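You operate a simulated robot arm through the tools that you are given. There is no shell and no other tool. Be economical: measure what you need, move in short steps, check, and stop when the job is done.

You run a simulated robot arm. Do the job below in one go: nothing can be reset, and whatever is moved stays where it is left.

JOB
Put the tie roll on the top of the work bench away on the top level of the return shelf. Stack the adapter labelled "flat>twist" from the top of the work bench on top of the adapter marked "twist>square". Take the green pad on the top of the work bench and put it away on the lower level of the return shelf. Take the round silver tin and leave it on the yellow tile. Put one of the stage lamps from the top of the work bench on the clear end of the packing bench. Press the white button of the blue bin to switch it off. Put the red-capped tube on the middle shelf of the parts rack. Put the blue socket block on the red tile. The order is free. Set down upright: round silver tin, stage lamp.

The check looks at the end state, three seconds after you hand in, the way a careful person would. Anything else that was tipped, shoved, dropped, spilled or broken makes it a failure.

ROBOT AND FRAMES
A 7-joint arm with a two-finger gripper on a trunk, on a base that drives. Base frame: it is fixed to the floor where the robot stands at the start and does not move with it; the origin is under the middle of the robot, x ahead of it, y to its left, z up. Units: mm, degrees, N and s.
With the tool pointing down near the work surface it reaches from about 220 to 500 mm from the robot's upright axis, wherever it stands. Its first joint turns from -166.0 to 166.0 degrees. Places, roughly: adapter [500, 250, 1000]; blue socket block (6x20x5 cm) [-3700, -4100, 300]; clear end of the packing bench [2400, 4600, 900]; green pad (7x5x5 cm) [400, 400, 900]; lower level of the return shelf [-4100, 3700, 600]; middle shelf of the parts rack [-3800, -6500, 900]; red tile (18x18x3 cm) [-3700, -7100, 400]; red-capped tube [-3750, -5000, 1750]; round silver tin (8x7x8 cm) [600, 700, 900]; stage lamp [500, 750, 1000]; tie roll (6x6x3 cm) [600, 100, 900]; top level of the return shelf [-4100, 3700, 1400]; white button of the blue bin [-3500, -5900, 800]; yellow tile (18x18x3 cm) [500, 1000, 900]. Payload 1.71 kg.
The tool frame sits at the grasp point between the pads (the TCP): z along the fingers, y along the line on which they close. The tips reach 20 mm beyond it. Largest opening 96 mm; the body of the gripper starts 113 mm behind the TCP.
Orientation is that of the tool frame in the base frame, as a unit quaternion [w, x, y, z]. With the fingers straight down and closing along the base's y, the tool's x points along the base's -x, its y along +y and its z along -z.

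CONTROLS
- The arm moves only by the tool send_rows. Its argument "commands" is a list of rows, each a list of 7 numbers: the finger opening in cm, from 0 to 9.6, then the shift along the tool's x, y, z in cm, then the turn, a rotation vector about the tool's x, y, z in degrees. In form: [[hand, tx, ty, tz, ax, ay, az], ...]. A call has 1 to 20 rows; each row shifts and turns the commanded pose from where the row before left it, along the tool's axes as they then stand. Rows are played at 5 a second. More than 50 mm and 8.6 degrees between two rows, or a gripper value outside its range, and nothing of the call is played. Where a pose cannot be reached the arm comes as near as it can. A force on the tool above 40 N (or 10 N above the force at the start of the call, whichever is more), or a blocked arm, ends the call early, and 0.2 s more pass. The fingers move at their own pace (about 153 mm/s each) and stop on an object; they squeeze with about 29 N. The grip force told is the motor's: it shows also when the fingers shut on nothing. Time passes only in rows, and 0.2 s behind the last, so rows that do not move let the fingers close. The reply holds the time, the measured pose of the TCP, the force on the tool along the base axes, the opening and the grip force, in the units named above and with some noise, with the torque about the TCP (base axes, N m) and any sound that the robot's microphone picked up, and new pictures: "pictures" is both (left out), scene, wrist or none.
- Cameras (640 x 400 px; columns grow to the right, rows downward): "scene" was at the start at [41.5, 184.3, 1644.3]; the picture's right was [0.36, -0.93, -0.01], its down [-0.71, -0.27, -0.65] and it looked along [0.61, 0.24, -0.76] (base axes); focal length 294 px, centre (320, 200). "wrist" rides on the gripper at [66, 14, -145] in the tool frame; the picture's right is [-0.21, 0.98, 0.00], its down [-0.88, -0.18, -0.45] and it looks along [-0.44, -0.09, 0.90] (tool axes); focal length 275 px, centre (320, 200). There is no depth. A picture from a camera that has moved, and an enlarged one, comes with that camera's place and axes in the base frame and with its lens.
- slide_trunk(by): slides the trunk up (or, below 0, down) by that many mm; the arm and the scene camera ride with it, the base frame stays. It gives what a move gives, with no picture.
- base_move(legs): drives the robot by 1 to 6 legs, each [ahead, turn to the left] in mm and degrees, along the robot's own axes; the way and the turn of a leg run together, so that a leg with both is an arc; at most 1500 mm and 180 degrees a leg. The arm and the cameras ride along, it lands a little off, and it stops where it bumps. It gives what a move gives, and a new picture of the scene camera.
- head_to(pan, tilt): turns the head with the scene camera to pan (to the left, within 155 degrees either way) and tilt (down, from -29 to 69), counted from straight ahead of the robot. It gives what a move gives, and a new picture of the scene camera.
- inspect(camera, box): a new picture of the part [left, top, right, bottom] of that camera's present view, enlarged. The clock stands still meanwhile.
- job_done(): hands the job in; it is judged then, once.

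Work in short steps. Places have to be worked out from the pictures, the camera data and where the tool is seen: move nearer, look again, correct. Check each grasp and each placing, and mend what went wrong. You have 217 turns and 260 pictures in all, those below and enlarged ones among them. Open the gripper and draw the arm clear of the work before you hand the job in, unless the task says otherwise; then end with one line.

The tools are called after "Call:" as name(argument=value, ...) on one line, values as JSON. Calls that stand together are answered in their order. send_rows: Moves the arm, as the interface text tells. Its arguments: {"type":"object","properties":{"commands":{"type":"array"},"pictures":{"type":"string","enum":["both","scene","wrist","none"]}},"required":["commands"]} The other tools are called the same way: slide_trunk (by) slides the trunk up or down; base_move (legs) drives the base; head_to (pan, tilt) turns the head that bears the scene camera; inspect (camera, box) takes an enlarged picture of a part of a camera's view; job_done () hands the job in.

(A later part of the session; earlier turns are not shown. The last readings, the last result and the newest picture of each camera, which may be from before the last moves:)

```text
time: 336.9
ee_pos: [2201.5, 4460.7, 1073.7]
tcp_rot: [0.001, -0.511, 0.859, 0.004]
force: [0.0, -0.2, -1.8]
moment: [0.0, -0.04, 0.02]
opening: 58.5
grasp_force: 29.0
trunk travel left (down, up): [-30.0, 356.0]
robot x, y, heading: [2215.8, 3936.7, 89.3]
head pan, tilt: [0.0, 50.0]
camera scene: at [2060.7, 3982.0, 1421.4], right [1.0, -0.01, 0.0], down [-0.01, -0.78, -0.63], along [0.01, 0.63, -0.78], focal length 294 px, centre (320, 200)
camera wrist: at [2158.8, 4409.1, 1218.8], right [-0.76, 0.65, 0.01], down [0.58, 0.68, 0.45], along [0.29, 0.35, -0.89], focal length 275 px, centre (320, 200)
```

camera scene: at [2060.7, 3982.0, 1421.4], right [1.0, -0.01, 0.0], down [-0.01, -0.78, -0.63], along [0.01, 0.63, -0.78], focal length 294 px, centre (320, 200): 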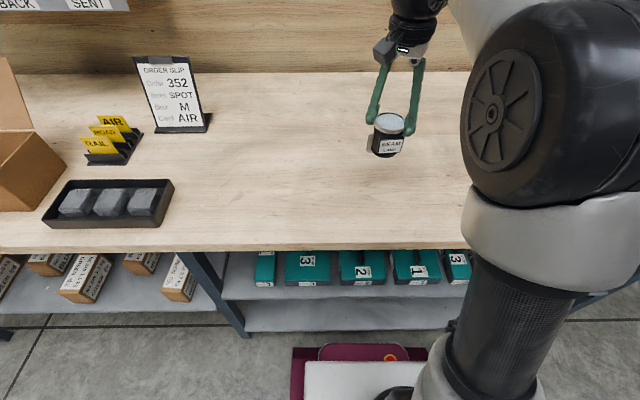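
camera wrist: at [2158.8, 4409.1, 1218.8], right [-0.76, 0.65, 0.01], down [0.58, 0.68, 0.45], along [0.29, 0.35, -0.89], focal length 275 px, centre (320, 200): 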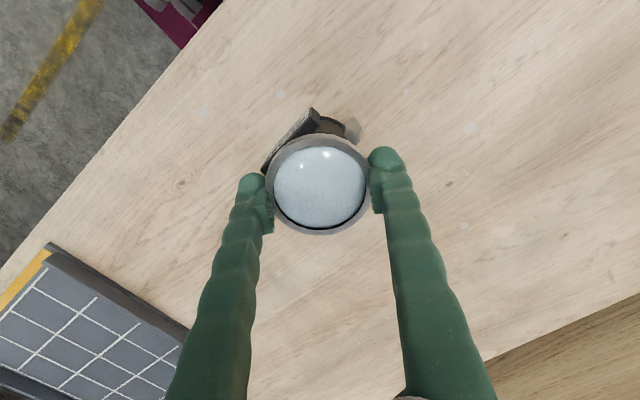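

Level and over clear bench; bench top is around z≈865. Lowering to 955, then in small steps.

Call:
send_rows(commands=[[0, 0, 0, 4, 0, 0, 0], [0, 0, 0, 4, 0, 0, 0], [0, 0, 0, 2.5, 0, 0, 0], [0, 0, 0, 0, 0, 0, 0]], pictures="none")

Call:
inspect(camera="scene", box=[340, 90, 440, 190])

```text
time: 337.9
ee_pos: [2202.0, 4461.3, 969.6]
tcp_rot: [0.001, -0.511, 0.859, 0.004]
force: [-0.2, 0.5, -1.9]
moment: [0.01, 0.02, 0.0]
opening: 58.1
grasp_force: 28.9
trunk travel left (down, up): [-30.0, 356.0]
robot x, y, heading: [2214.8, 3937.5, 89.7]
head pan, tilt: [0.0, 50.0]
```

```text
4.00 times, centred on (390, 140) of scene
camera zoom: at [2060.7, 3982.0, 1421.3], right [1.0, -0.01, 0.0], down [-0.01, -0.78, -0.63], along [0.01, 0.63, -0.78], focal length 1176 px, centre (40, 440)
```

zoom: 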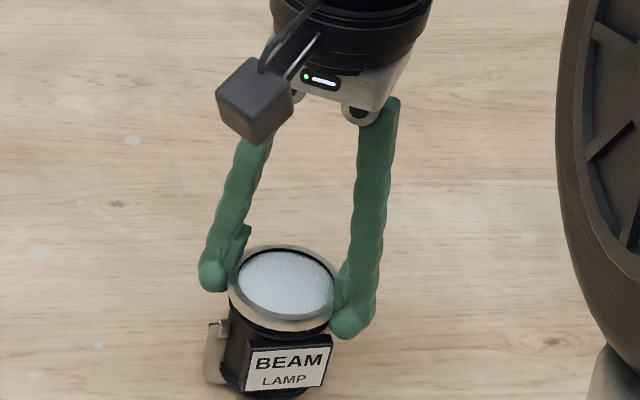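

Call:
send_rows(commands=[[0, 0, 0, 0.6, 0, 0, 0], [0, 0, 0, 0.6, 0, 0, 0], [0, 0, 0, 0, 0, 0, 0]], pictures="none")

Call:
send_rows(commands=[[0, 0, 0, 0.4, 0, 0, 0], [0, 0, 0, 0, 0, 0, 0]], pictures="none")

Call:
send_rows(commands=[[0, 0, 0, 0.4, 0, 0, 0], [0, 0, 0, 0, 0, 0, 0]], pictures="none")

Call:
send_rows(commands=[[0, 0, 0, 0.3, 0, 0, 0], [0, 0, 0, 0, 0, 0, 0]], pictures="none")

```text
time: 338.7
ee_pos: [2202.1, 4461.9, 957.8]
tcp_rot: [0.002, -0.511, 0.859, 0.003]
force: [0.2, 0.2, -2.6]
moment: [-0.02, 0.02, -0.01]
opening: 58.4
grasp_force: 29.2
trunk travel left (down, up): [-30.0, 356.0]
robot x, y, heading: [2214.5, 3935.3, 89.4]
head pan, tilt: [0.0, 50.0]
```

```text
time: 339.3
ee_pos: [2201.5, 4462.0, 951.8]
tcp_rot: [0.002, -0.511, 0.859, 0.005]
force: [0.4, 0.0, 4.6]
moment: [0.13, -0.05, -0.01]
opening: 58.7
grasp_force: 28.6
trunk travel left (down, up): [-30.0, 356.0]
robot x, y, heading: [2216.3, 3939.2, 89.5]
head pan, tilt: [0.0, 50.0]
```

```text
time: 339.9
ee_pos: [2200.4, 4460.9, 952.0]
tcp_rot: [0.003, -0.511, 0.86, 0.005]
force: [-0.5, -1.6, 30.4]
moment: [0.03, 0.01, -0.01]
opening: 59.3
grasp_force: 29.2
trunk travel left (down, up): [-30.0, 356.0]
robot x, y, heading: [2213.0, 3941.4, 89.5]
head pan, tilt: [0.0, 50.0]
```

```text
time: 340.3
ee_pos: [2201.0, 4444.8, 957.5]
tcp_rot: [0.007, -0.511, 0.859, 0.013]
force: [-0.2, -1.5, -2.3]
moment: [0.09, 0.06, 0.0]
opening: 59.6
grasp_force: 29.3
trunk travel left (down, up): [-30.0, 356.0]
robot x, y, heading: [2212.8, 3939.1, 89.5]
head pan, tilt: [0.0, 50.0]
stopped in row 2: the force on the tool passed its limit at 42 N (the readings are from after the stop); the commanded pose is now the measured one
```

Contact was at 952; the arm relaxed back to 957. I'll level it, lower 5 mm and release.

Call:
send_rows(commands=[[0, 0, 0, 0, 0.8, 1.5, 0], [0, 0, 0, 0.4, 0, 0, 0], [0, 0, 0, 0, 0, 0, 0]], pictures="none")

Call:
send_rows(commands=[[0, 0, 0, 0.1, 0, 0, 0], [0, 0, 0, 0, 0, 0, 0]], pictures="none")

```text
time: 341.1
ee_pos: [2201.5, 4448.7, 952.2]
tcp_rot: [-0.001, -0.511, 0.86, 0.0]
force: [-0.8, -0.9, -2.7]
moment: [-0.01, -0.01, 0.03]
opening: 59.4
grasp_force: 29.1
trunk travel left (down, up): [-30.0, 356.0]
robot x, y, heading: [2213.9, 3939.8, 89.5]
head pan, tilt: [0.0, 50.0]
```

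```text
time: 341.7
ee_pos: [2200.3, 4448.8, 951.6]
tcp_rot: [0.0, -0.511, 0.86, 0.0]
force: [-0.4, -0.3, -2.2]
moment: [0.0, -0.01, 0.01]
opening: 59.2
grasp_force: 28.7
trunk travel left (down, up): [-30.0, 356.0]
robot x, y, heading: [2209.6, 3937.7, 89.6]
head pan, tilt: [0.0, 50.0]
```

Call:
send_rows(commands=[[0, 0, 0, 0.2, 0, 0, 0], [0, 0, 0, 0, 0, 0, 0]], pictures="none")

Call:
inspect(camera="scene", box=[340, 110, 440, 210])

```text
time: 342.3
ee_pos: [2201.0, 4448.0, 949.7]
tcp_rot: [0.0, -0.511, 0.859, 0.001]
force: [-0.8, -1.1, 7.0]
moment: [0.17, -0.14, -0.06]
opening: 59.5
grasp_force: 29.5
trunk travel left (down, up): [-30.0, 356.0]
robot x, y, heading: [2213.5, 3934.9, 89.6]
head pan, tilt: [0.0, 50.0]
```

```text
4.00 times, centred on (390, 160) of scene
camera zoom: at [2060.7, 3981.1, 1421.4], right [1.0, -0.01, 0.0], down [-0.01, -0.78, -0.63], along [0.01, 0.63, -0.78], focal length 1176 px, centre (40, 360)
```

zoom: 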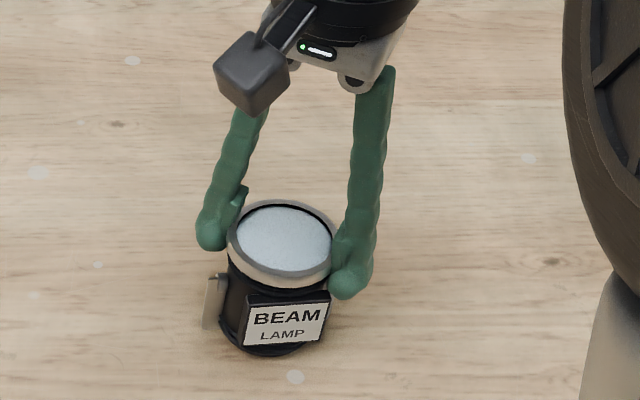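

Light contact, upright. Releasing and rising straight up.

Call:
send_rows(commands=[[6.6, 0, 0, 0, 0, 0, 0], [8, 0, 0, 0, 0, 0, 0], [9.6, 0, 0, 0, 0, 0, 0], [9.6, 0, 0, 0, 0, 0, 0], [9.6, 0, 0, -3, 0, 0, 0], [9.6, 0, 0, -4, 0, 0, 0], [9.6, 0, 0, -4, 0, 0, 0], [9.6, 0, 0, -4, 0, 0, 0], [9.6, 3.5, -1.9, 0, 0, 0, 0], [9.6, 3.5, -1.9, 0, 0, 0, 0], [9.6, 3.5, -1.9, 0, 0, 0, 0], [9.6, 3.5, -1.9, 0, 0, 0, 0], [9.6, 0, 0, 0, 0, 0, 0]], pictures="scene")

Call:
inspect(camera="scene", box=[340, 110, 440, 210])

```text
time: 345.1
ee_pos: [2201.1, 4290.8, 1099.9]
tcp_rot: [0.0, -0.511, 0.859, 0.0]
force: [-0.9, 0.0, -1.4]
moment: [-0.02, 0.01, -0.02]
opening: 96.0
grasp_force: 0.0
trunk travel left (down, up): [-30.0, 356.0]
robot x, y, heading: [2211.4, 3935.3, 89.9]
head pan, tilt: [0.0, 50.0]
camera scene: at [2060.8, 3982.1, 1421.3], right [1.0, -0.01, 0.0], down [-0.01, -0.78, -0.63], along [0.01, 0.63, -0.78], focal length 294 px, centre (320, 200)
```

scene: 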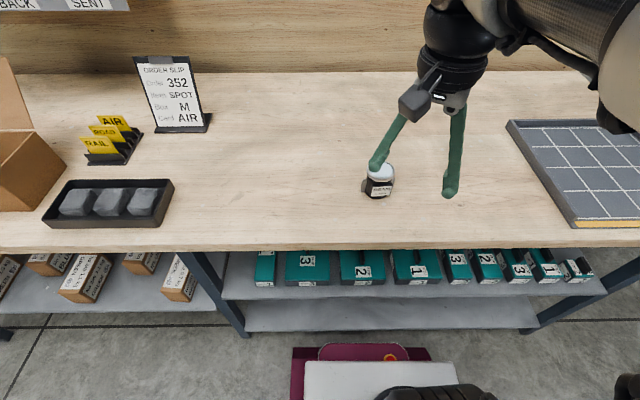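

```text
4.00 times, centred on (390, 160) of scene
camera zoom: at [2060.8, 3982.1, 1421.3], right [1.0, -0.01, 0.0], down [-0.01, -0.78, -0.63], along [0.01, 0.63, -0.78], focal length 1176 px, centre (40, 360)
```

zoom: 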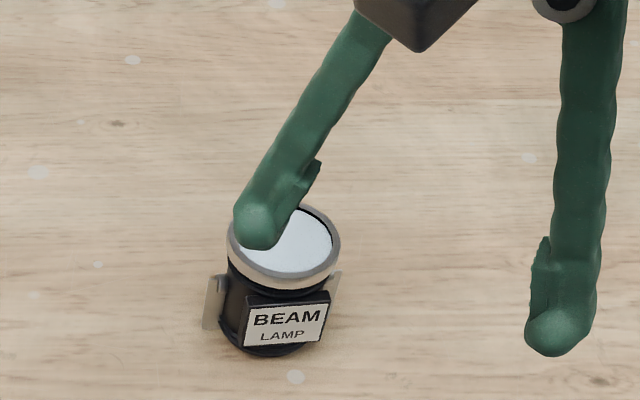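

Lamp stands upright on the clear end. Now back to the work bench for the green pad.

Call:
base_move(legs=[[-570, 0], [0, 90.3], [1320, 0], [1320, 0], [0, 90], [1495, 0]])

Call:
base_move(legs=[[1495, 0], [0, 90], [380, 0]])

```text
time: 378.7
ee_pos: [-446.7, 1549.1, 1100.3]
tcp_rot: [-0.001, 0.861, 0.508, 0.0]
force: [-0.1, 0.4, -1.0]
moment: [0.0, 0.01, 0.0]
opening: 96.3
grasp_force: 0.0
trunk travel left (down, up): [-30.0, 356.0]
robot x, y, heading: [-457.2, 1900.5, -90.8]
head pan, tilt: [0.0, 50.0]
camera scene: at [-301.5, 1859.2, 1421.3], right [-1.0, 0.02, 0.0], down [0.01, 0.78, -0.63], along [-0.01, -0.63, -0.78], focal length 294 px, centre (320, 200)
```

scene: 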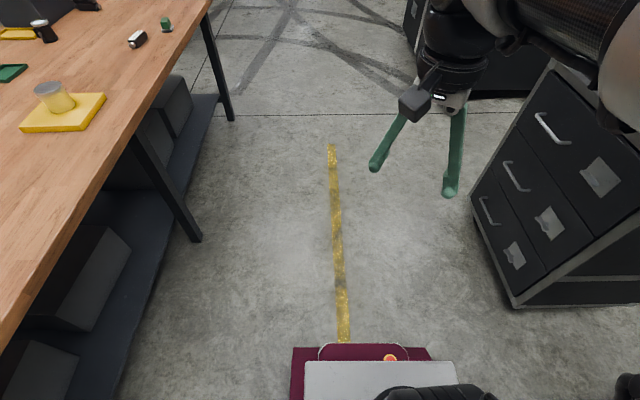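

```text
time: 393.2
ee_pos: [226.9, 399.9, 1105.3]
tcp_rot: [0.007, 0.261, 0.965, 0.002]
force: [0.3, 0.2, -0.5]
moment: [0.0, 0.0, 0.02]
opening: 95.9
grasp_force: 0.0
trunk travel left (down, up): [-30.0, 356.0]
robot x, y, heading: [-107.6, 402.4, -2.8]
head pan, tilt: [0.0, 50.0]
camera scene: at [-60.2, 553.8, 1421.3], right [-0.04, -1.0, 0.0], down [-0.78, 0.03, -0.63], along [0.63, -0.03, -0.78], focal length 294 px, centre (320, 200)
```

scene: 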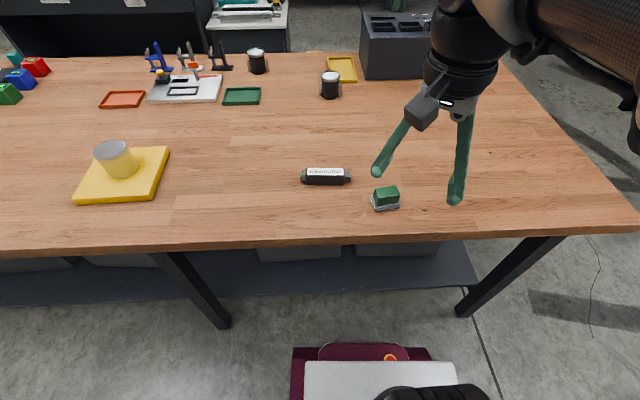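

Pad is at about (376,379). Moving the wrist camera over it.

Call:
send_rows(commands=[[9.6, -3.3, 1.43, 0, 0, 0, 0], [9.6, -3.3, 1.43, 0, 0, 0, 0], [9.6, -3.3, 1.43, 0, 0, 0, 0], [9.6, -3.3, 1.43, 0, 0, 0, 0], [9.6, 0, 0, 4, 0, 0, 0], [9.6, 0, 0, 4, 0, 0, 0], [9.6, 0, 0, 0, 0, 0, 0]], pictures="wrist")

Call:
inspect(camera="wrist", box=[240, 60, 440, 240])

```text
time: 394.8
ee_pos: [355.6, 382.8, 1034.4]
tcp_rot: [0.015, 0.261, 0.965, 0.005]
force: [0.5, 0.3, -0.8]
moment: [-0.05, -0.01, -0.03]
opening: 96.1
grasp_force: 0.0
trunk travel left (down, up): [-30.0, 356.0]
robot x, y, heading: [-109.4, 401.9, -2.4]
head pan, tilt: [0.0, 50.0]
camera wrist: at [301.6, 428.1, 1177.4], right [0.67, 0.74, 0.02], down [0.65, -0.6, 0.46], along [0.36, -0.3, -0.89], focal length 275 px, centre (320, 200)
```

wrist: 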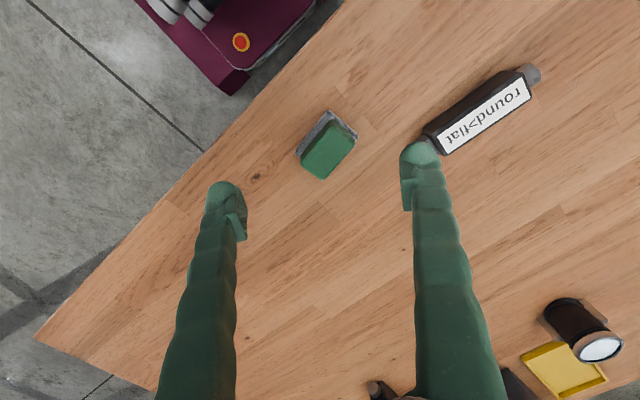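

```text
2.22 times, centred on (340, 150) of wrist
camera zoom: at [301.6, 428.1, 1177.4], right [0.67, 0.74, 0.02], down [0.65, -0.6, 0.46], along [0.36, -0.3, -0.89], focal length 612 px, centre (276, 311)
```

zoom: 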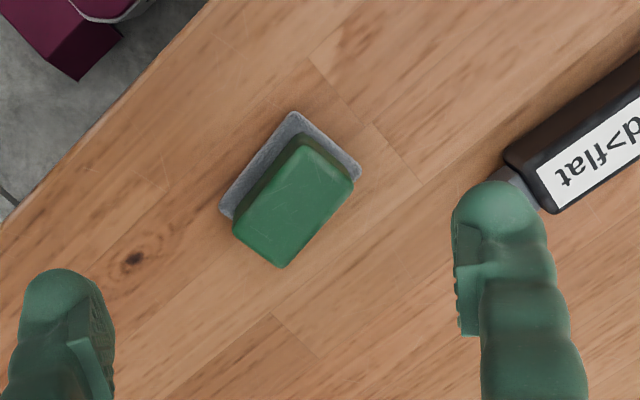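

The pad's long axis is about 99° (nearly along y). For the low shelf I need a tilted tool, so I'll grip it along its length with the tool pitched 45° forward: turn and pitch now.

Call:
send_rows(commands=[[9.6, 0, 0, 0, 0, 0, -7.8], [9.6, 0, 0, 0, 0, 0, -7.8], [9.6, 0, 0, 0, 0, 0, -7.8], [9.6, 0, 0, 0, 0, 0, -7.8], [9.6, 0, 0, 0, 0, 0, -7.8], [9.6, 0, 0, 0, 0, -7.5, 0], [9.6, 0, 0, 0, 0, -7.5, 0], [9.6, 0, 0, 0, 0, -7.5, 0], [9.6, 0, 0, 0, 0, -7.5, 0], [9.6, 0, 0, 0, 0, -7.5, 0], [9.6, 0, 0, 0, 0, -7.5, 0], [9.6, 0, 0, 0, 0, 0, 0]], pictures="both")

```text
time: 397.4
ee_pos: [355.1, 381.7, 1034.0]
tcp_rot: [0.396, -0.07, 0.915, 0.027]
force: [-0.7, -0.2, 0.3]
moment: [0.01, -0.05, 0.02]
opening: 96.0
grasp_force: 0.0
trunk travel left (down, up): [-30.0, 356.0]
robot x, y, heading: [-110.2, 398.6, -2.4]
head pan, tilt: [0.0, 50.0]
camera scene: at [-60.6, 553.5, 1421.4], right [-0.04, -1.0, 0.0], down [-0.78, 0.03, -0.63], along [0.63, -0.03, -0.78], focal length 294 px, centre (320, 200)
camera wrist: at [204.4, 373.7, 1085.0], right [-0.01, 0.99, 0.14], down [0.3, -0.14, 0.94], along [0.95, 0.05, -0.3], focal length 275 px, centre (320, 200)
```

scene: 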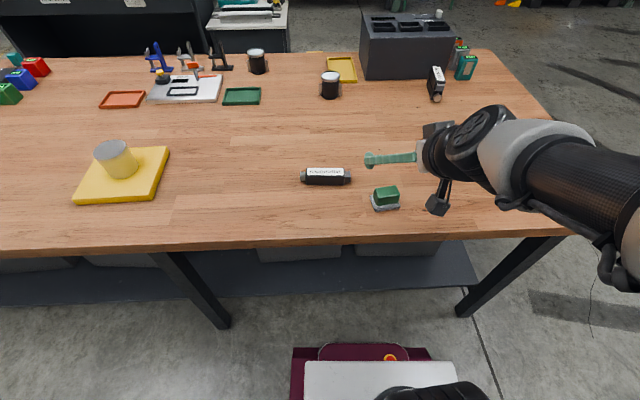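
wrist: 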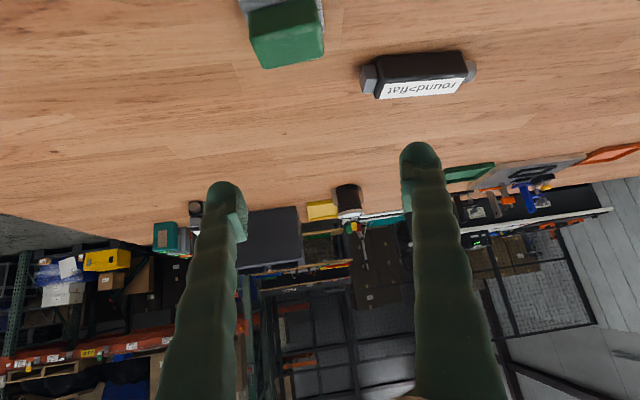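

Tool is pitched ~47°. Moving to a pre-grasp point 90 mm behind the pad along the tool axis.

Call:
send_rows(commands=[[9.6, 3.08, -0.15, 0.81, 0, 0, 0], [9.6, 3.08, -0.15, 0.81, 0, 0, 0], [9.6, 3.08, -0.15, 0.81, 0, 0, 0], [9.6, 0, 0, 0, 0, 0, 0]], pictures="both")

Call:
inspect(camera="scene", box=[330, 130, 450, 230])

```text
time: 398.4
ee_pos: [318.3, 368.9, 954.7]
tcp_rot: [0.394, -0.071, 0.916, 0.026]
force: [0.3, 0.3, -0.6]
moment: [-0.01, 0.02, 0.01]
opening: 96.0
grasp_force: 0.0
out of reach, approached as far as the arm can: row 3
trunk travel left (down, up): [-30.0, 356.0]
robot x, y, heading: [-107.9, 399.2, -2.6]
head pan, tilt: [0.0, 50.0]
camera scene: at [-60.5, 553.5, 1421.4], right [-0.04, -1.0, 0.0], down [-0.78, 0.03, -0.63], along [0.63, -0.03, -0.78], focal length 294 px, centre (320, 200)
camera wrist: at [168.6, 359.7, 1005.7], right [-0.01, 0.99, 0.14], down [0.3, -0.13, 0.94], along [0.95, 0.05, -0.3], focal length 275 px, centre (320, 200)
```

scene: 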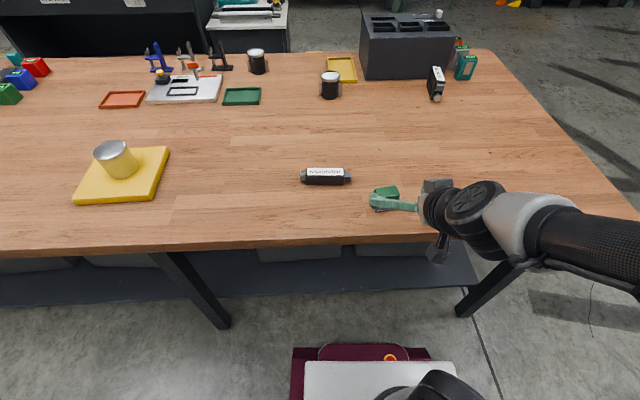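
wrist: 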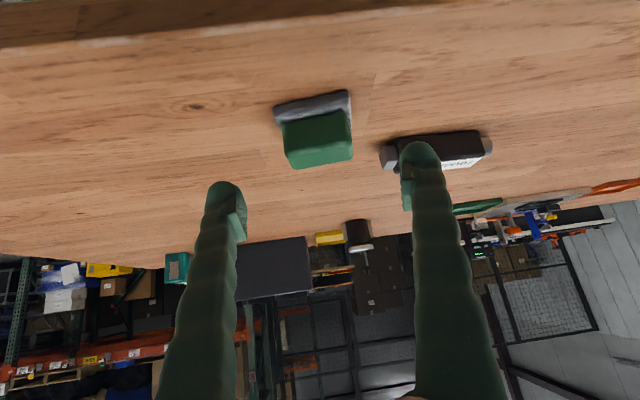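

```text
4.00 times, centred on (390, 180) of scene
camera zoom: at [-60.5, 553.5, 1421.4], right [-0.04, -1.0, 0.0], down [-0.78, 0.03, -0.63], along [0.63, -0.03, -0.78], focal length 1176 px, centre (40, 280)
```

zoom: 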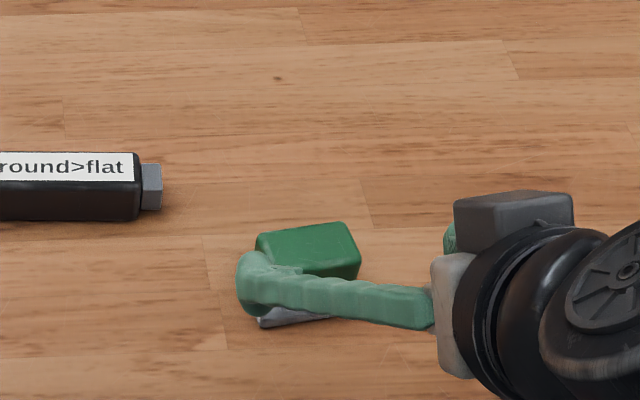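

Aligned laterally within a few mm. Advancing onto the pad along the tool axis.

Call:
send_rows(commands=[[9.6, 0.31, 0.05, 2.9, 0, 0, 0], [9.6, 0.31, 0.05, 2.9, 0, 0, 0], [9.6, 0.31, 0, 2.8, 0, 0, 0], [9.6, 0, 0, 0, 0, 0, 0]], pictures="wrist")

Call:
inspect(camera="scene", box=[330, 130, 450, 230])

```text
time: 399.4
ee_pos: [374.8, 379.2, 888.0]
tcp_rot: [0.394, -0.07, 0.916, 0.027]
force: [0.2, -0.2, -0.7]
moment: [0.04, -0.03, 0.02]
opening: 96.1
grasp_force: 0.0
trunk travel left (down, up): [-30.0, 356.0]
robot x, y, heading: [-107.0, 403.3, -2.3]
head pan, tilt: [0.0, 50.0]
camera wrist: at [224.1, 370.6, 939.9], right [-0.01, 0.99, 0.14], down [0.3, -0.13, 0.94], along [0.95, 0.05, -0.3], focal length 275 px, centre (320, 200)
```

wrist: 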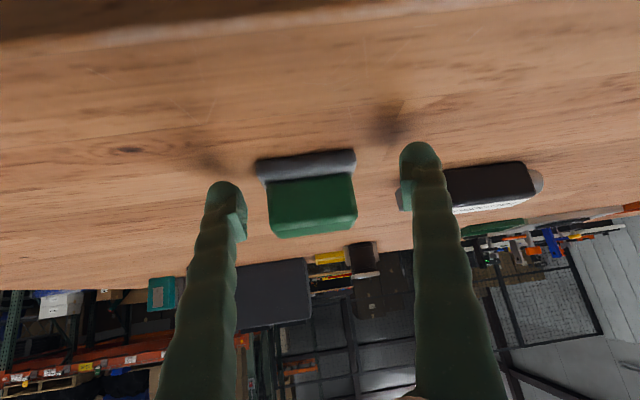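

```text
4.00 times, centred on (390, 180) of scene
camera zoom: at [-60.7, 552.3, 1421.5], right [-0.04, -1.0, 0.0], down [-0.78, 0.03, -0.63], along [0.63, -0.03, -0.78], focal length 1176 px, centre (40, 280)
```

zoom: 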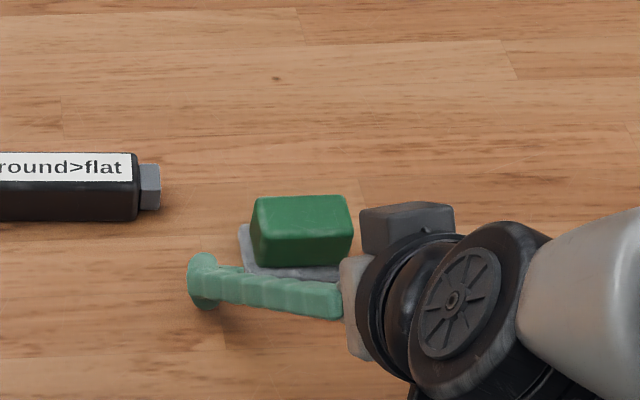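

The pad got nudged ~20 mm forward by the -y finger tip (it sits ~10 mm to the left in the wrist view). I'll back off, shift 9 mm to -y, and advance again to its new centre near (405,376).

Call:
send_rows(commands=[[9.6, 0, 0, -3, 0, 0, 0], [9.6, -1.0, -0.9, 0, 0, 0, 0], [9.6, 0, 0, 0, 0, 0, 0]], pictures="wrist")

```text
time: 400.2
ee_pos: [363.9, 367.7, 916.6]
tcp_rot: [0.396, -0.071, 0.915, 0.028]
force: [-0.6, 0.2, -0.5]
moment: [-0.01, 0.07, 0.0]
opening: 95.9
grasp_force: 0.0
trunk travel left (down, up): [-30.0, 356.0]
robot x, y, heading: [-105.5, 400.0, -2.6]
head pan, tilt: [0.0, 50.0]
camera wrist: at [213.2, 359.5, 966.9], right [-0.01, 0.99, 0.14], down [0.3, -0.13, 0.94], along [0.95, 0.05, -0.3], focal length 275 px, centre (320, 200)
```

wrist: 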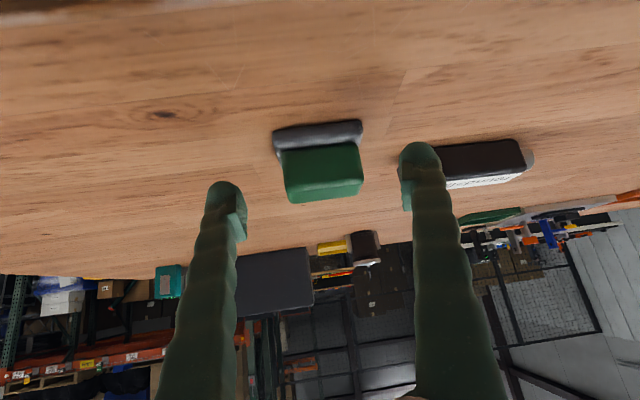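

Now centred with the near edge at x≈385. Advancing to TCP (407,375,888).

Call:
send_rows(commands=[[9.6, -0.45, 0.1, 1.7, 0, 0, 0], [9.6, -0.45, 0.1, 1.7, 0, 0, 0], [9.6, 0, 0, 1.7, 0, 0, 0], [9.6, 0, 0, 0, 0, 0, 0]], pictures="wrist")

Call:
inspect(camera="scene", box=[330, 130, 450, 230])

```text
time: 401.2
ee_pos: [404.0, 376.8, 888.1]
tcp_rot: [0.394, -0.071, 0.916, 0.026]
force: [-0.1, -0.2, -0.1]
moment: [0.02, 0.01, 0.02]
opening: 96.0
grasp_force: 0.1
trunk travel left (down, up): [-30.0, 356.0]
robot x, y, heading: [-108.6, 400.1, -2.2]
head pan, tilt: [0.0, 50.0]
camera wrist: at [253.2, 368.8, 939.6], right [-0.01, 0.99, 0.14], down [0.3, -0.13, 0.94], along [0.95, 0.05, -0.3], focal length 275 px, centre (320, 200)
```

wrist: 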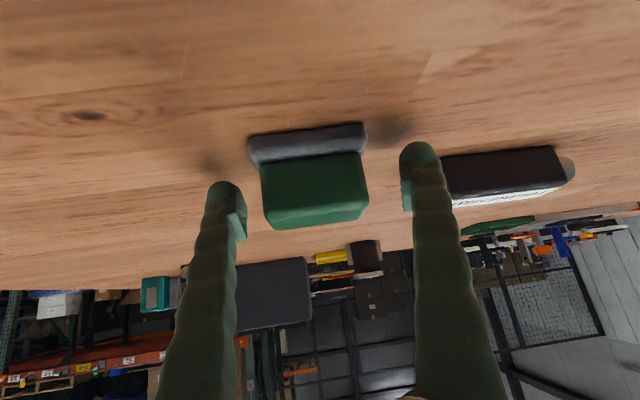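

```text
4.00 times, centred on (390, 180) of scene
camera zoom: at [-60.1, 553.7, 1421.4], right [-0.04, -1.0, 0.0], down [-0.78, 0.03, -0.63], along [0.63, -0.03, -0.78], focal length 1176 px, centre (40, 280)
```

zoom: 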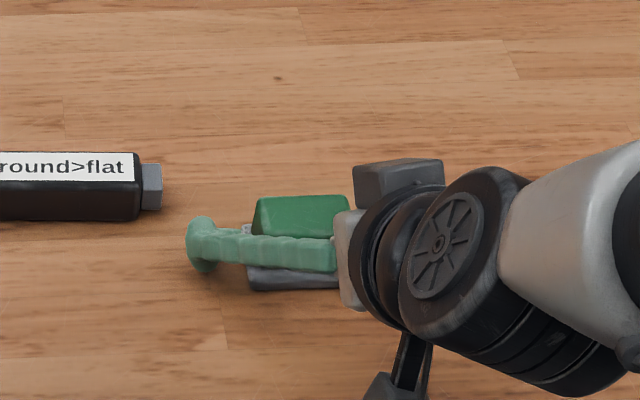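

Pad is now between the fingers. Forward another 8 mm and close.

Call:
send_rows(commands=[[9.6, -0.54, -0.1, 0.58, 0, 0, 0], [9.6, 0, 0, 0, 0, 0, 0], [7, 0, 0, 0, 0, 0, 0], [5, 0, 0, 0, 0, 0, 0], [0, 0, 0, 0, 0, 0, 0], [0, 0, 0, 0, 0, 0, 0]], pictures="none")

Call:
inspect(camera="scene", box=[330, 130, 450, 230])

```text
time: 402.6
ee_pos: [411.7, 377.3, 888.3]
tcp_rot: [0.394, -0.072, 0.916, 0.027]
force: [1.0, -2.0, 4.9]
moment: [-0.2, -0.07, -0.03]
opening: 62.6
grasp_force: 29.0
trunk travel left (down, up): [-30.0, 356.0]
robot x, y, heading: [-110.0, 397.2, -2.4]
head pan, tilt: [0.0, 50.0]
```

```text
4.00 times, centred on (390, 180) of scene
camera zoom: at [-60.6, 553.7, 1421.4], right [-0.04, -1.0, 0.0], down [-0.78, 0.03, -0.63], along [0.63, -0.03, -0.78], focal length 1176 px, centre (40, 280)
```

zoom: 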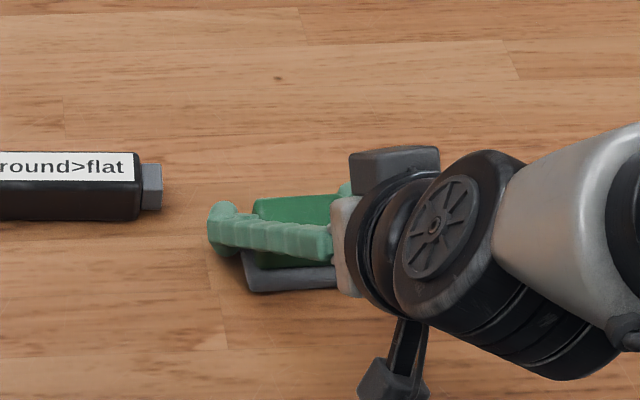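

Gripped at 62.6 mm. Lifting straight up and checking.

Call:
send_rows(commands=[[0, -0.73, 0, -0.69, 0, 0, 0], [0, -2.9, 0, -2.74, 0, 0, 0], [0, -2.9, 0, -2.74, 0, 0, 0], [0, -2.9, 0, -2.74, 0, 0, 0], [0, -2.9, 0, -2.74, 0, 0, 0], [0, -2.9, 0, -2.74, 0, 0, 0], [0, 0, 0, 0, 0, 0, 0]], pictures="both")

```text
time: 403.4
ee_pos: [405.4, 377.7, 959.8]
tcp_rot: [0.402, -0.073, 0.913, 0.026]
force: [0.2, -0.2, -1.2]
moment: [0.01, -0.04, 0.01]
opening: 62.3
grasp_force: 29.0
trunk travel left (down, up): [-30.0, 356.0]
robot x, y, heading: [-108.3, 398.6, -2.9]
head pan, tilt: [0.0, 50.0]
stopped in row 3: the arm was blocked; the commanded pose is now the measured one
camera scene: at [-61.8, 553.4, 1421.4], right [-0.04, -1.0, 0.0], down [-0.78, 0.03, -0.63], along [0.63, -0.03, -0.78], focal length 294 px, centre (320, 200)
camera wrist: at [254.2, 370.7, 1008.6], right [-0.01, 0.99, 0.14], down [0.29, -0.13, 0.95], along [0.96, 0.05, -0.28], focal length 275 px, centre (320, 200)
```

scene: 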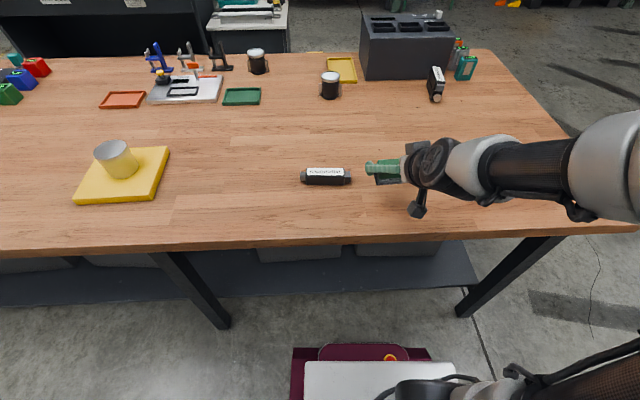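
wrist: 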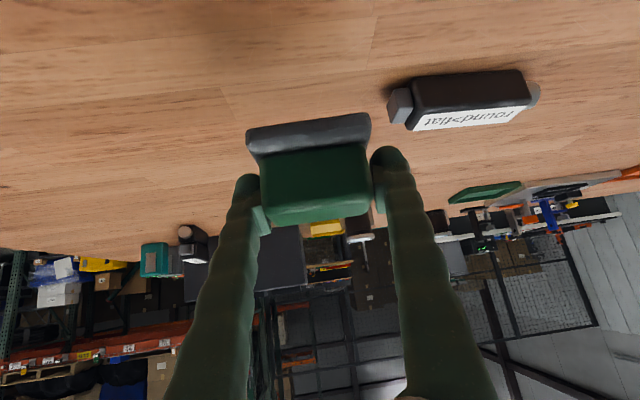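

Held fine. I'll raise the trunk for clearance, back away, and drive to the return shelf again.

Call:
slide_trunk(by=150)

Call:
base_move(legs=[[-350, 0], [0, 92.8], [1500, 0], [1500, 0], [260, 0], [0, 90]])

Call:
base_move(legs=[[1400, 0], [800, 0]])

Call:
head_to(pan=0, tilt=25)

```text
time: 403.7
ee_pos: [394.2, 378.7, 966.2]
tcp_rot: [0.41, -0.073, 0.909, 0.025]
force: [-0.9, -0.7, -1.4]
moment: [0.01, -0.02, 0.01]
opening: 62.6
grasp_force: 28.9
trunk travel left (down, up): [-32.0, 354.0]
robot x, y, heading: [-113.2, 397.6, -2.5]
head pan, tilt: [0.0, 50.0]
stopped: the arm was blocked; the commanded pose is now the measured one
```

```text
time: 404.6
ee_pos: [379.4, 381.8, 965.3]
tcp_rot: [0.406, -0.075, 0.911, 0.023]
force: [-0.3, 0.4, 0.1]
moment: [0.0, -0.03, -0.02]
opening: 62.0
grasp_force: 29.0
trunk travel left (down, up): [-32.0, 354.0]
robot x, y, heading: [-127.6, 398.2, -2.5]
head pan, tilt: [0.0, 50.0]
stopped in leg 1: the robot was blocked; the commanded pose is now the measured one
camera scene: at [-91.1, 555.5, 1423.5], right [-0.04, -1.0, 0.0], down [-0.77, 0.03, -0.64], along [0.64, -0.03, -0.77], focal length 294 px, centre (320, 200)
```

scene: 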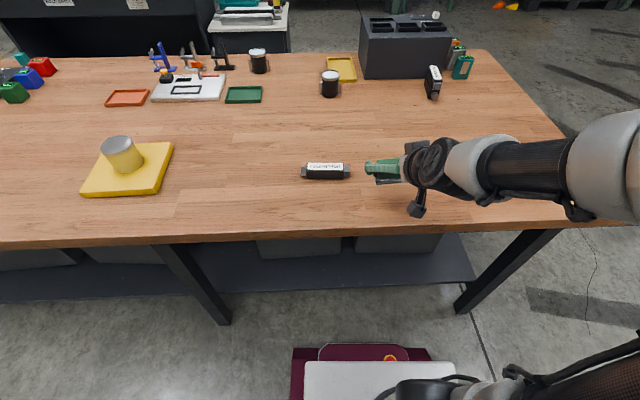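

```text
time: 407.3
ee_pos: [598.0, 370.7, 973.3]
tcp_rot: [0.407, -0.072, 0.91, 0.023]
force: [0.6, 1.0, -0.8]
moment: [0.0, 0.02, -0.01]
opening: 62.0
grasp_force: 28.8
trunk travel left (down, up): [-32.0, 354.0]
robot x, y, heading: [100.9, 389.8, 0.3]
head pan, tilt: [0.0, 50.0]
stopped in leg 1: the robot was blocked; the commanded pose is now the measured one
camera scene: at [99.2, 546.8, 1423.7], right [0.0, -1.0, 0.0], down [-0.76, 0.0, -0.65], along [0.65, 0.0, -0.76], focal length 294 px, centre (320, 200)
```

scene: 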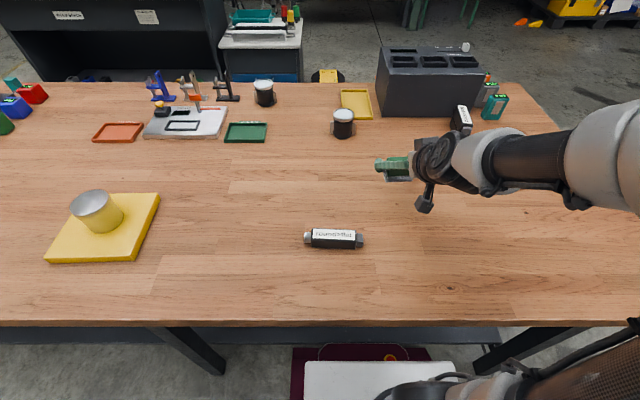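

```text
time: 408.2
ee_pos: [597.7, 371.4, 974.0]
tcp_rot: [0.407, -0.071, 0.911, 0.022]
force: [-0.2, -0.3, -0.1]
moment: [0.01, -0.03, -0.02]
opening: 62.0
grasp_force: 28.8
trunk travel left (down, up): [-32.0, 354.0]
robot x, y, heading: [104.6, 391.1, 0.7]
head pan, tilt: [0.0, 25.0]
camera scene: at [112.7, 546.1, 1461.4], right [0.0, -1.0, 0.0], down [-0.41, 0.0, -0.91], along [0.91, 0.0, -0.41], focal length 294 px, centre (320, 200)
```

scene: 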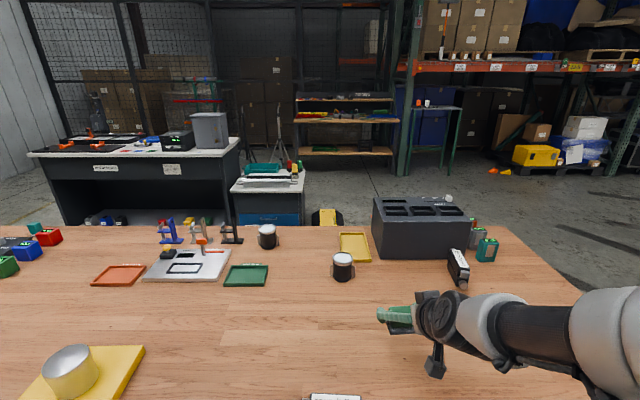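

The arm reports being blocked and the base moved forward unintentionally; I must stop batching here. Let me look at the arm's elbow relative to the bench edge.

Call:
head_to(pan=-35, tilt=60)

```text
time: 409.2
ee_pos: [596.5, 370.5, 974.5]
tcp_rot: [0.407, -0.072, 0.91, 0.022]
force: [-0.2, -0.2, 0.4]
moment: [0.03, 0.01, 0.02]
opening: 61.7
grasp_force: 28.8
trunk travel left (down, up): [-32.0, 354.0]
robot x, y, heading: [99.7, 390.8, 0.0]
head pan, tilt: [-35.0, 60.0]
camera scene: at [73.1, 507.7, 1410.9], right [-0.57, -0.82, -0.01], down [-0.7, 0.49, -0.51], along [0.43, -0.29, -0.86], focal length 294 px, centre (320, 200)
```

scene: 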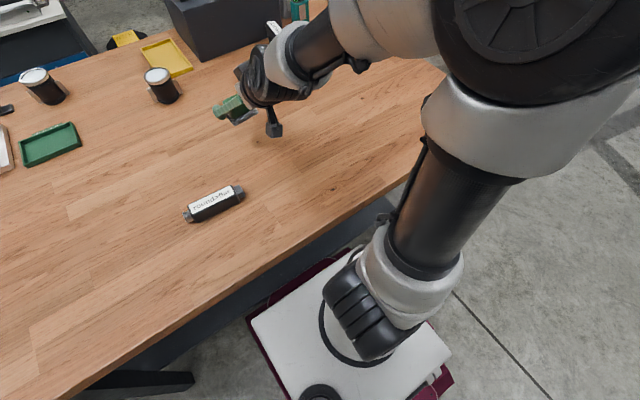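

Nothing obvious touches the bench. I'll test a small arm motion (pitching the tool back toward vertical slightly) to see whether it frees up.

Call:
send_rows(commands=[[0, 0, 0, 0, 0, 4, 0], [0, 0, 0, 0, 0, 4, 0], [0, 0, 0, 0, 0, 0, 0]], pictures="none")

Call:
inspect(camera="scene", box=[200, 0, 480, 180])

```text
time: 409.7
ee_pos: [601.8, 372.8, 973.5]
tcp_rot: [0.362, -0.073, 0.929, 0.02]
force: [0.9, -0.4, -0.9]
moment: [0.01, 0.0, 0.03]
opening: 61.7
grasp_force: 28.6
trunk travel left (down, up): [-32.0, 354.0]
robot x, y, heading: [100.3, 394.3, 0.1]
head pan, tilt: [-35.0, 60.0]
stopped in row 2: the arm was blocked; the commanded pose is now the measured one
```

```text
2.22 times, centred on (340, 90) of scene
camera zoom: at [76.5, 507.6, 1410.9], right [-0.57, -0.82, -0.01], down [-0.7, 0.49, -0.51], along [0.42, -0.28, -0.86], focal length 653 px, centre (276, 444)
```

zoom: 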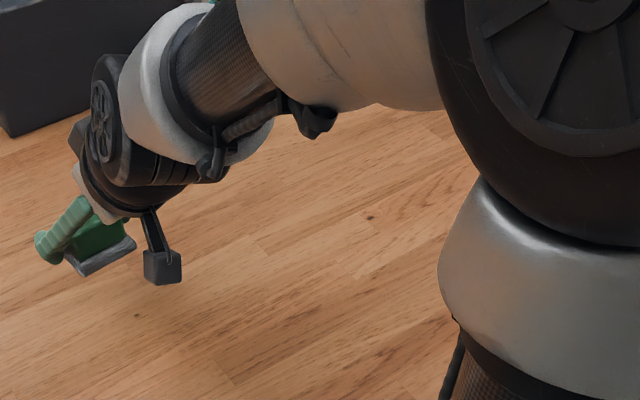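

It seems the arm is folded against its limit. I'll extend the hand forward a little (still above everything) to unfold it.

Call:
send_rows(commands=[[0, -1.45, 0, 1.34, 0, 0, 0], [0, -1.45, 0, 1.34, 0, 0, 0], [0, -1.45, 0, 1.34, 0, 0, 0], [0, 0, 0, 0, 0, 0, 0]], pictures="scene")

```text
time: 410.7
ee_pos: [665.3, 378.0, 968.7]
tcp_rot: [0.361, -0.073, 0.929, 0.019]
force: [-0.1, -0.4, -0.5]
moment: [0.0, 0.0, 0.0]
opening: 61.7
grasp_force: 28.6
trunk travel left (down, up): [-32.0, 354.0]
robot x, y, heading: [99.8, 390.4, 0.5]
head pan, tilt: [-35.0, 60.0]
camera scene: at [75.9, 507.8, 1410.9], right [-0.57, -0.82, -0.01], down [-0.7, 0.49, -0.51], along [0.42, -0.29, -0.86], focal length 294 px, centre (320, 200)
```

scene: 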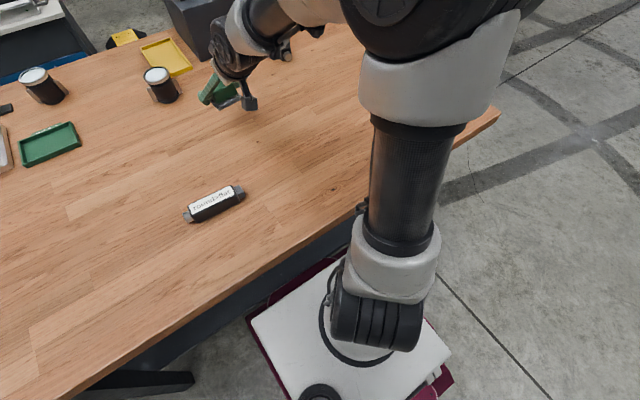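

Freed. Now raise the trunk 150 and then back out.

Call:
slide_trunk(by=150)

```text
time: 412.4
ee_pos: [664.1, 377.5, 1119.2]
tcp_rot: [0.361, -0.074, 0.929, 0.02]
force: [0.3, -0.1, -1.4]
moment: [-0.01, -0.02, -0.02]
opening: 61.5
grasp_force: 29.2
trunk travel left (down, up): [-182.0, 204.0]
robot x, y, heading: [102.1, 390.5, 0.1]
head pan, tilt: [-35.0, 60.0]
```

Call:
base_move(legs=[[-560, 0]])

Call:
head_to(pan=0, tilt=35)

```text
time: 415.8
ee_pos: [114.2, 379.3, 1114.0]
tcp_rot: [0.36, -0.071, 0.93, 0.016]
force: [-0.1, -0.5, -0.5]
moment: [0.0, 0.02, -0.04]
opening: 61.3
grasp_force: 29.0
trunk travel left (down, up): [-182.0, 204.0]
robot x, y, heading: [-458.9, 387.3, -0.1]
head pan, tilt: [-35.0, 60.0]
camera scene: at [-437.1, 506.6, 1562.0], right [-0.57, -0.82, 0.01], down [-0.72, 0.5, -0.49], along [0.4, -0.29, -0.87], focal length 294 px, centre (320, 200)
```

scene: 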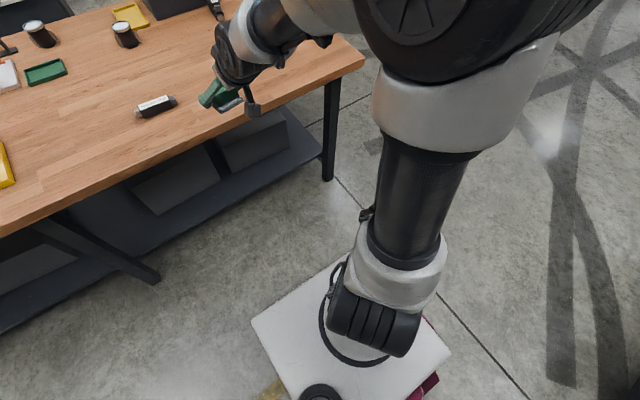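

```text
time: 416.8
ee_pos: [104.4, 383.6, 1117.7]
tcp_rot: [0.366, -0.071, 0.928, 0.012]
force: [0.5, 0.4, -0.2]
moment: [0.03, -0.03, -0.01]
opening: 61.5
grasp_force: 28.9
trunk travel left (down, up): [-182.0, 204.0]
robot x, y, heading: [-456.8, 389.0, -0.2]
head pan, tilt: [0.0, 35.0]
camera scene: at [-402.5, 544.6, 1595.7], right [0.0, -1.0, 0.0], down [-0.59, 0.0, -0.81], along [0.81, 0.0, -0.59], focal length 294 px, centre (320, 200)
```

scene: 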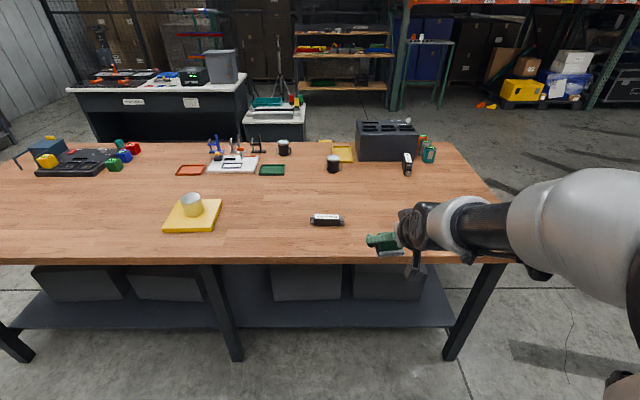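

All intact on the bench. Driving to the return shelf, leg by leg.

Call:
base_move(legs=[[0, 90.2], [1500, 0], [1500, 0], [230, 0], [0, 90], [1400, 0]])

```text
time: 423.2
ee_pos: [-451.9, 1027.1, 1125.2]
tcp_rot: [-0.262, 0.701, -0.606, -0.272]
force: [-0.7, -0.5, -0.9]
moment: [-0.02, 0.0, 0.0]
opening: 61.3
grasp_force: 28.5
trunk travel left (down, up): [-182.0, 204.0]
robot x, y, heading: [-453.6, 485.8, 91.1]
head pan, tilt: [0.0, 35.0]
stopped in leg 2: the robot was blocked; the commanded pose is now the measured one
camera scene: at [-610.9, 523.4, 1596.1], right [1.0, 0.03, 0.0], down [0.02, -0.58, -0.82], along [-0.02, 0.82, -0.58], focal length 294 px, centre (320, 200)
```

scene: 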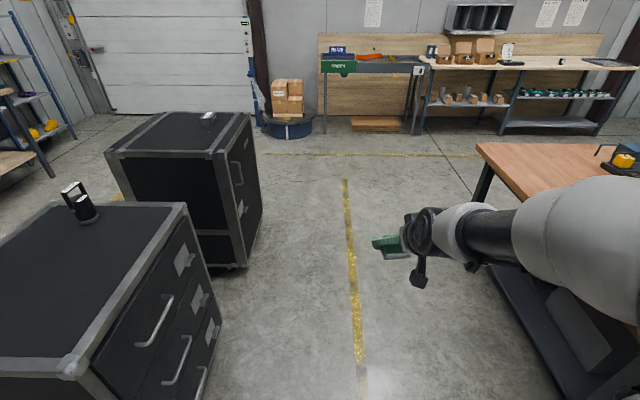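

The arm's pitched pose is too near its fold limit for driving. I'll pitch the tool back to vertical for transport.

Call:
send_rows(commands=[[0, 0, 0, 0, 0, 7, 0], [0, 0, 0, 0, 0, 7, 0], [0, 0, 0, 0, 0, 7, 0], [0, 0, 0, 0, 0, 7, 0], [0, 0, 0, 0, 0, 7, 0], [0, 0, 0, 0, 0, 7, 0], [0, 0, 0, 0, 0, 0, 0]], pictures="scene")

```text
time: 424.8
ee_pos: [-450.8, 1025.7, 1126.1]
tcp_rot: [-0.027, 0.753, -0.658, -0.001]
force: [-0.7, -0.9, -0.3]
moment: [0.04, 0.01, 0.02]
opening: 61.2
grasp_force: 28.9
trunk travel left (down, up): [-182.0, 204.0]
robot x, y, heading: [-457.9, 483.4, 91.4]
head pan, tilt: [0.0, 35.0]
camera scene: at [-610.1, 539.2, 1595.8], right [1.0, 0.02, 0.0], down [0.01, -0.59, -0.81], along [-0.02, 0.81, -0.59], focal length 294 px, centre (320, 200)
```

scene: 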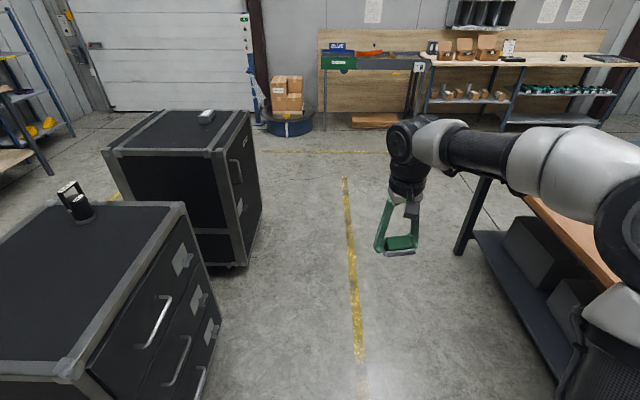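

Vertical again, pad held. Driving on.

Call:
base_move(legs=[[1500, -1.4], [1500, 0], [160, 0], [0, 90], [1400, 0], [500, 0]])

```text
time: 455.6
ee_pos: [-2892.8, 3629.8, 1126.3]
tcp_rot: [-0.017, 0.998, 0.061, -0.019]
force: [0.7, -0.8, -1.4]
moment: [0.03, -0.03, 0.01]
opening: 61.1
grasp_force: 29.3
trunk travel left (down, up): [-182.0, 204.0]
robot x, y, heading: [-2354.0, 3620.3, -179.5]
head pan, tilt: [0.0, 35.0]
camera scene: at [-2407.1, 3463.3, 1595.6], right [-0.01, 1.0, 0.0], down [0.59, 0.0, -0.81], along [-0.81, -0.01, -0.59], focal length 294 px, centre (320, 200)
```

scene: 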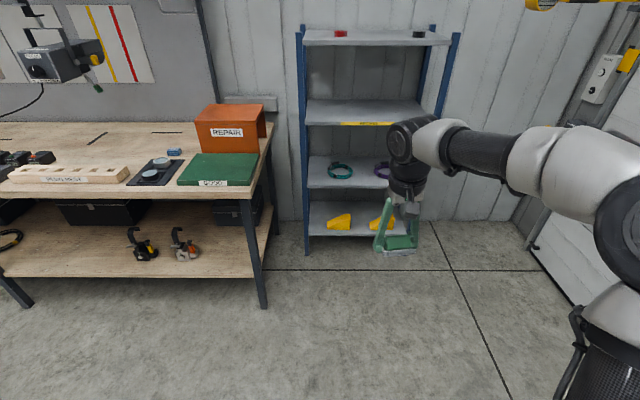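

Call:
inspect(camera="scene", box=[280, 15, 470, 260])

Call:
inspect(camera="scene", box=[300, 100, 420, 190])

```text
1.63 times, centred on (375, 138) of scene
camera zoom: at [-2407.1, 3463.3, 1595.6], right [-0.01, 1.0, 0.0], down [0.59, 0.0, -0.81], along [-0.81, -0.01, -0.59], focal length 480 px, centre (230, 302)
```

zoom: 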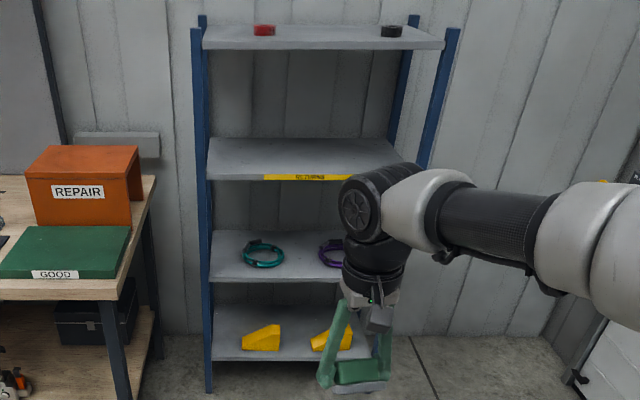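

```text
4.44 times, centred on (360, 145) of scene
camera zoom: at [-2407.1, 3463.3, 1595.6], right [-0.01, 1.0, 0.0], down [0.59, 0.0, -0.81], along [-0.81, -0.01, -0.59], focal length 1306 px, centre (142, 444)
```

zoom: 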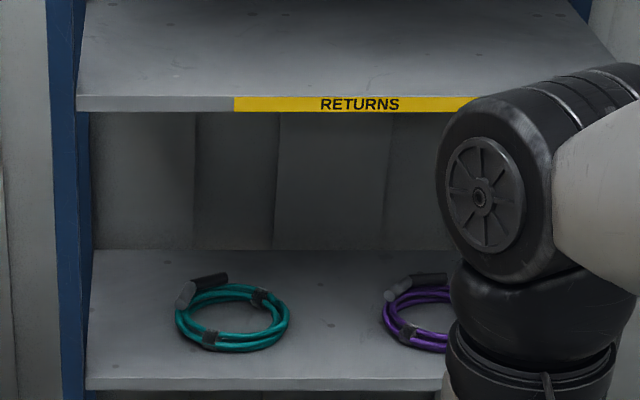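

The "lower" level works out at z≈620 (third plate), with room between the two cable rings around y≈3712. I'll test the pitched, low posture here in open space first.

Call:
slide_trunk(by=-182)

Call:
send_rows(commands=[[0, 0, 0, 0, 0, 0, 7], [0, -4, 0, 0, 0, 0, 0], [0, -4, 0, 0, 0, 0, 0], [0, -2, 0, 3, 0, -7.5, 0], [0, 0, 0, 0, 0, -7.5, 0], [0, 0, 0, 0, 0, -7.5, 0], [0, 0, 0, 0, 0, -7.5, 0], [0, 0, 0, 0, 0, -7.5, 0], [0, 0, 0, 0, 0, -7.5, 0], [0, 0, 0, 0, 0, 0, 0]], pictures="scene")

```text
time: 457.6
ee_pos: [-2873.9, 3629.7, 953.7]
tcp_rot: [-0.019, 0.998, 0.059, -0.027]
force: [0.4, -0.1, -1.6]
moment: [-0.01, 0.0, 0.0]
opening: 61.5
grasp_force: 28.8
trunk travel left (down, up): [0.0, 386.0]
robot x, y, heading: [-2353.8, 3618.4, -179.5]
head pan, tilt: [0.0, 35.0]
```

```text
time: 459.8
ee_pos: [-2976.4, 3630.2, 929.1]
tcp_rot: [-0.015, 0.913, 0.006, -0.408]
force: [0.0, -0.5, -0.9]
moment: [-0.02, 0.0, -0.01]
opening: 61.3
grasp_force: 29.7
trunk travel left (down, up): [0.0, 386.0]
robot x, y, heading: [-2353.5, 3619.1, -179.7]
head pan, tilt: [0.0, 35.0]
camera scene: at [-2402.8, 3463.3, 1414.6], right [-0.01, 1.0, 0.0], down [0.59, 0.0, -0.81], along [-0.81, -0.01, -0.59], focal length 294 px, centre (320, 200)
```

scene: 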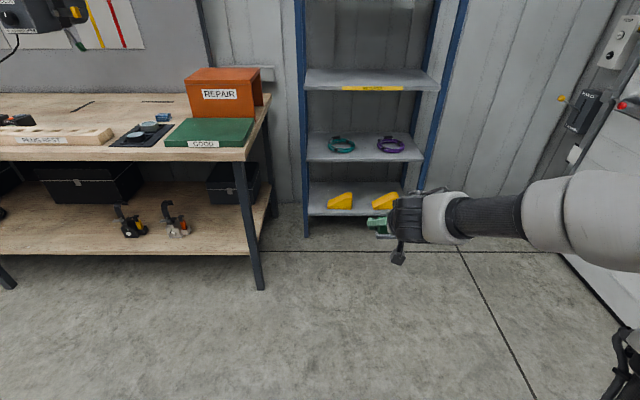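

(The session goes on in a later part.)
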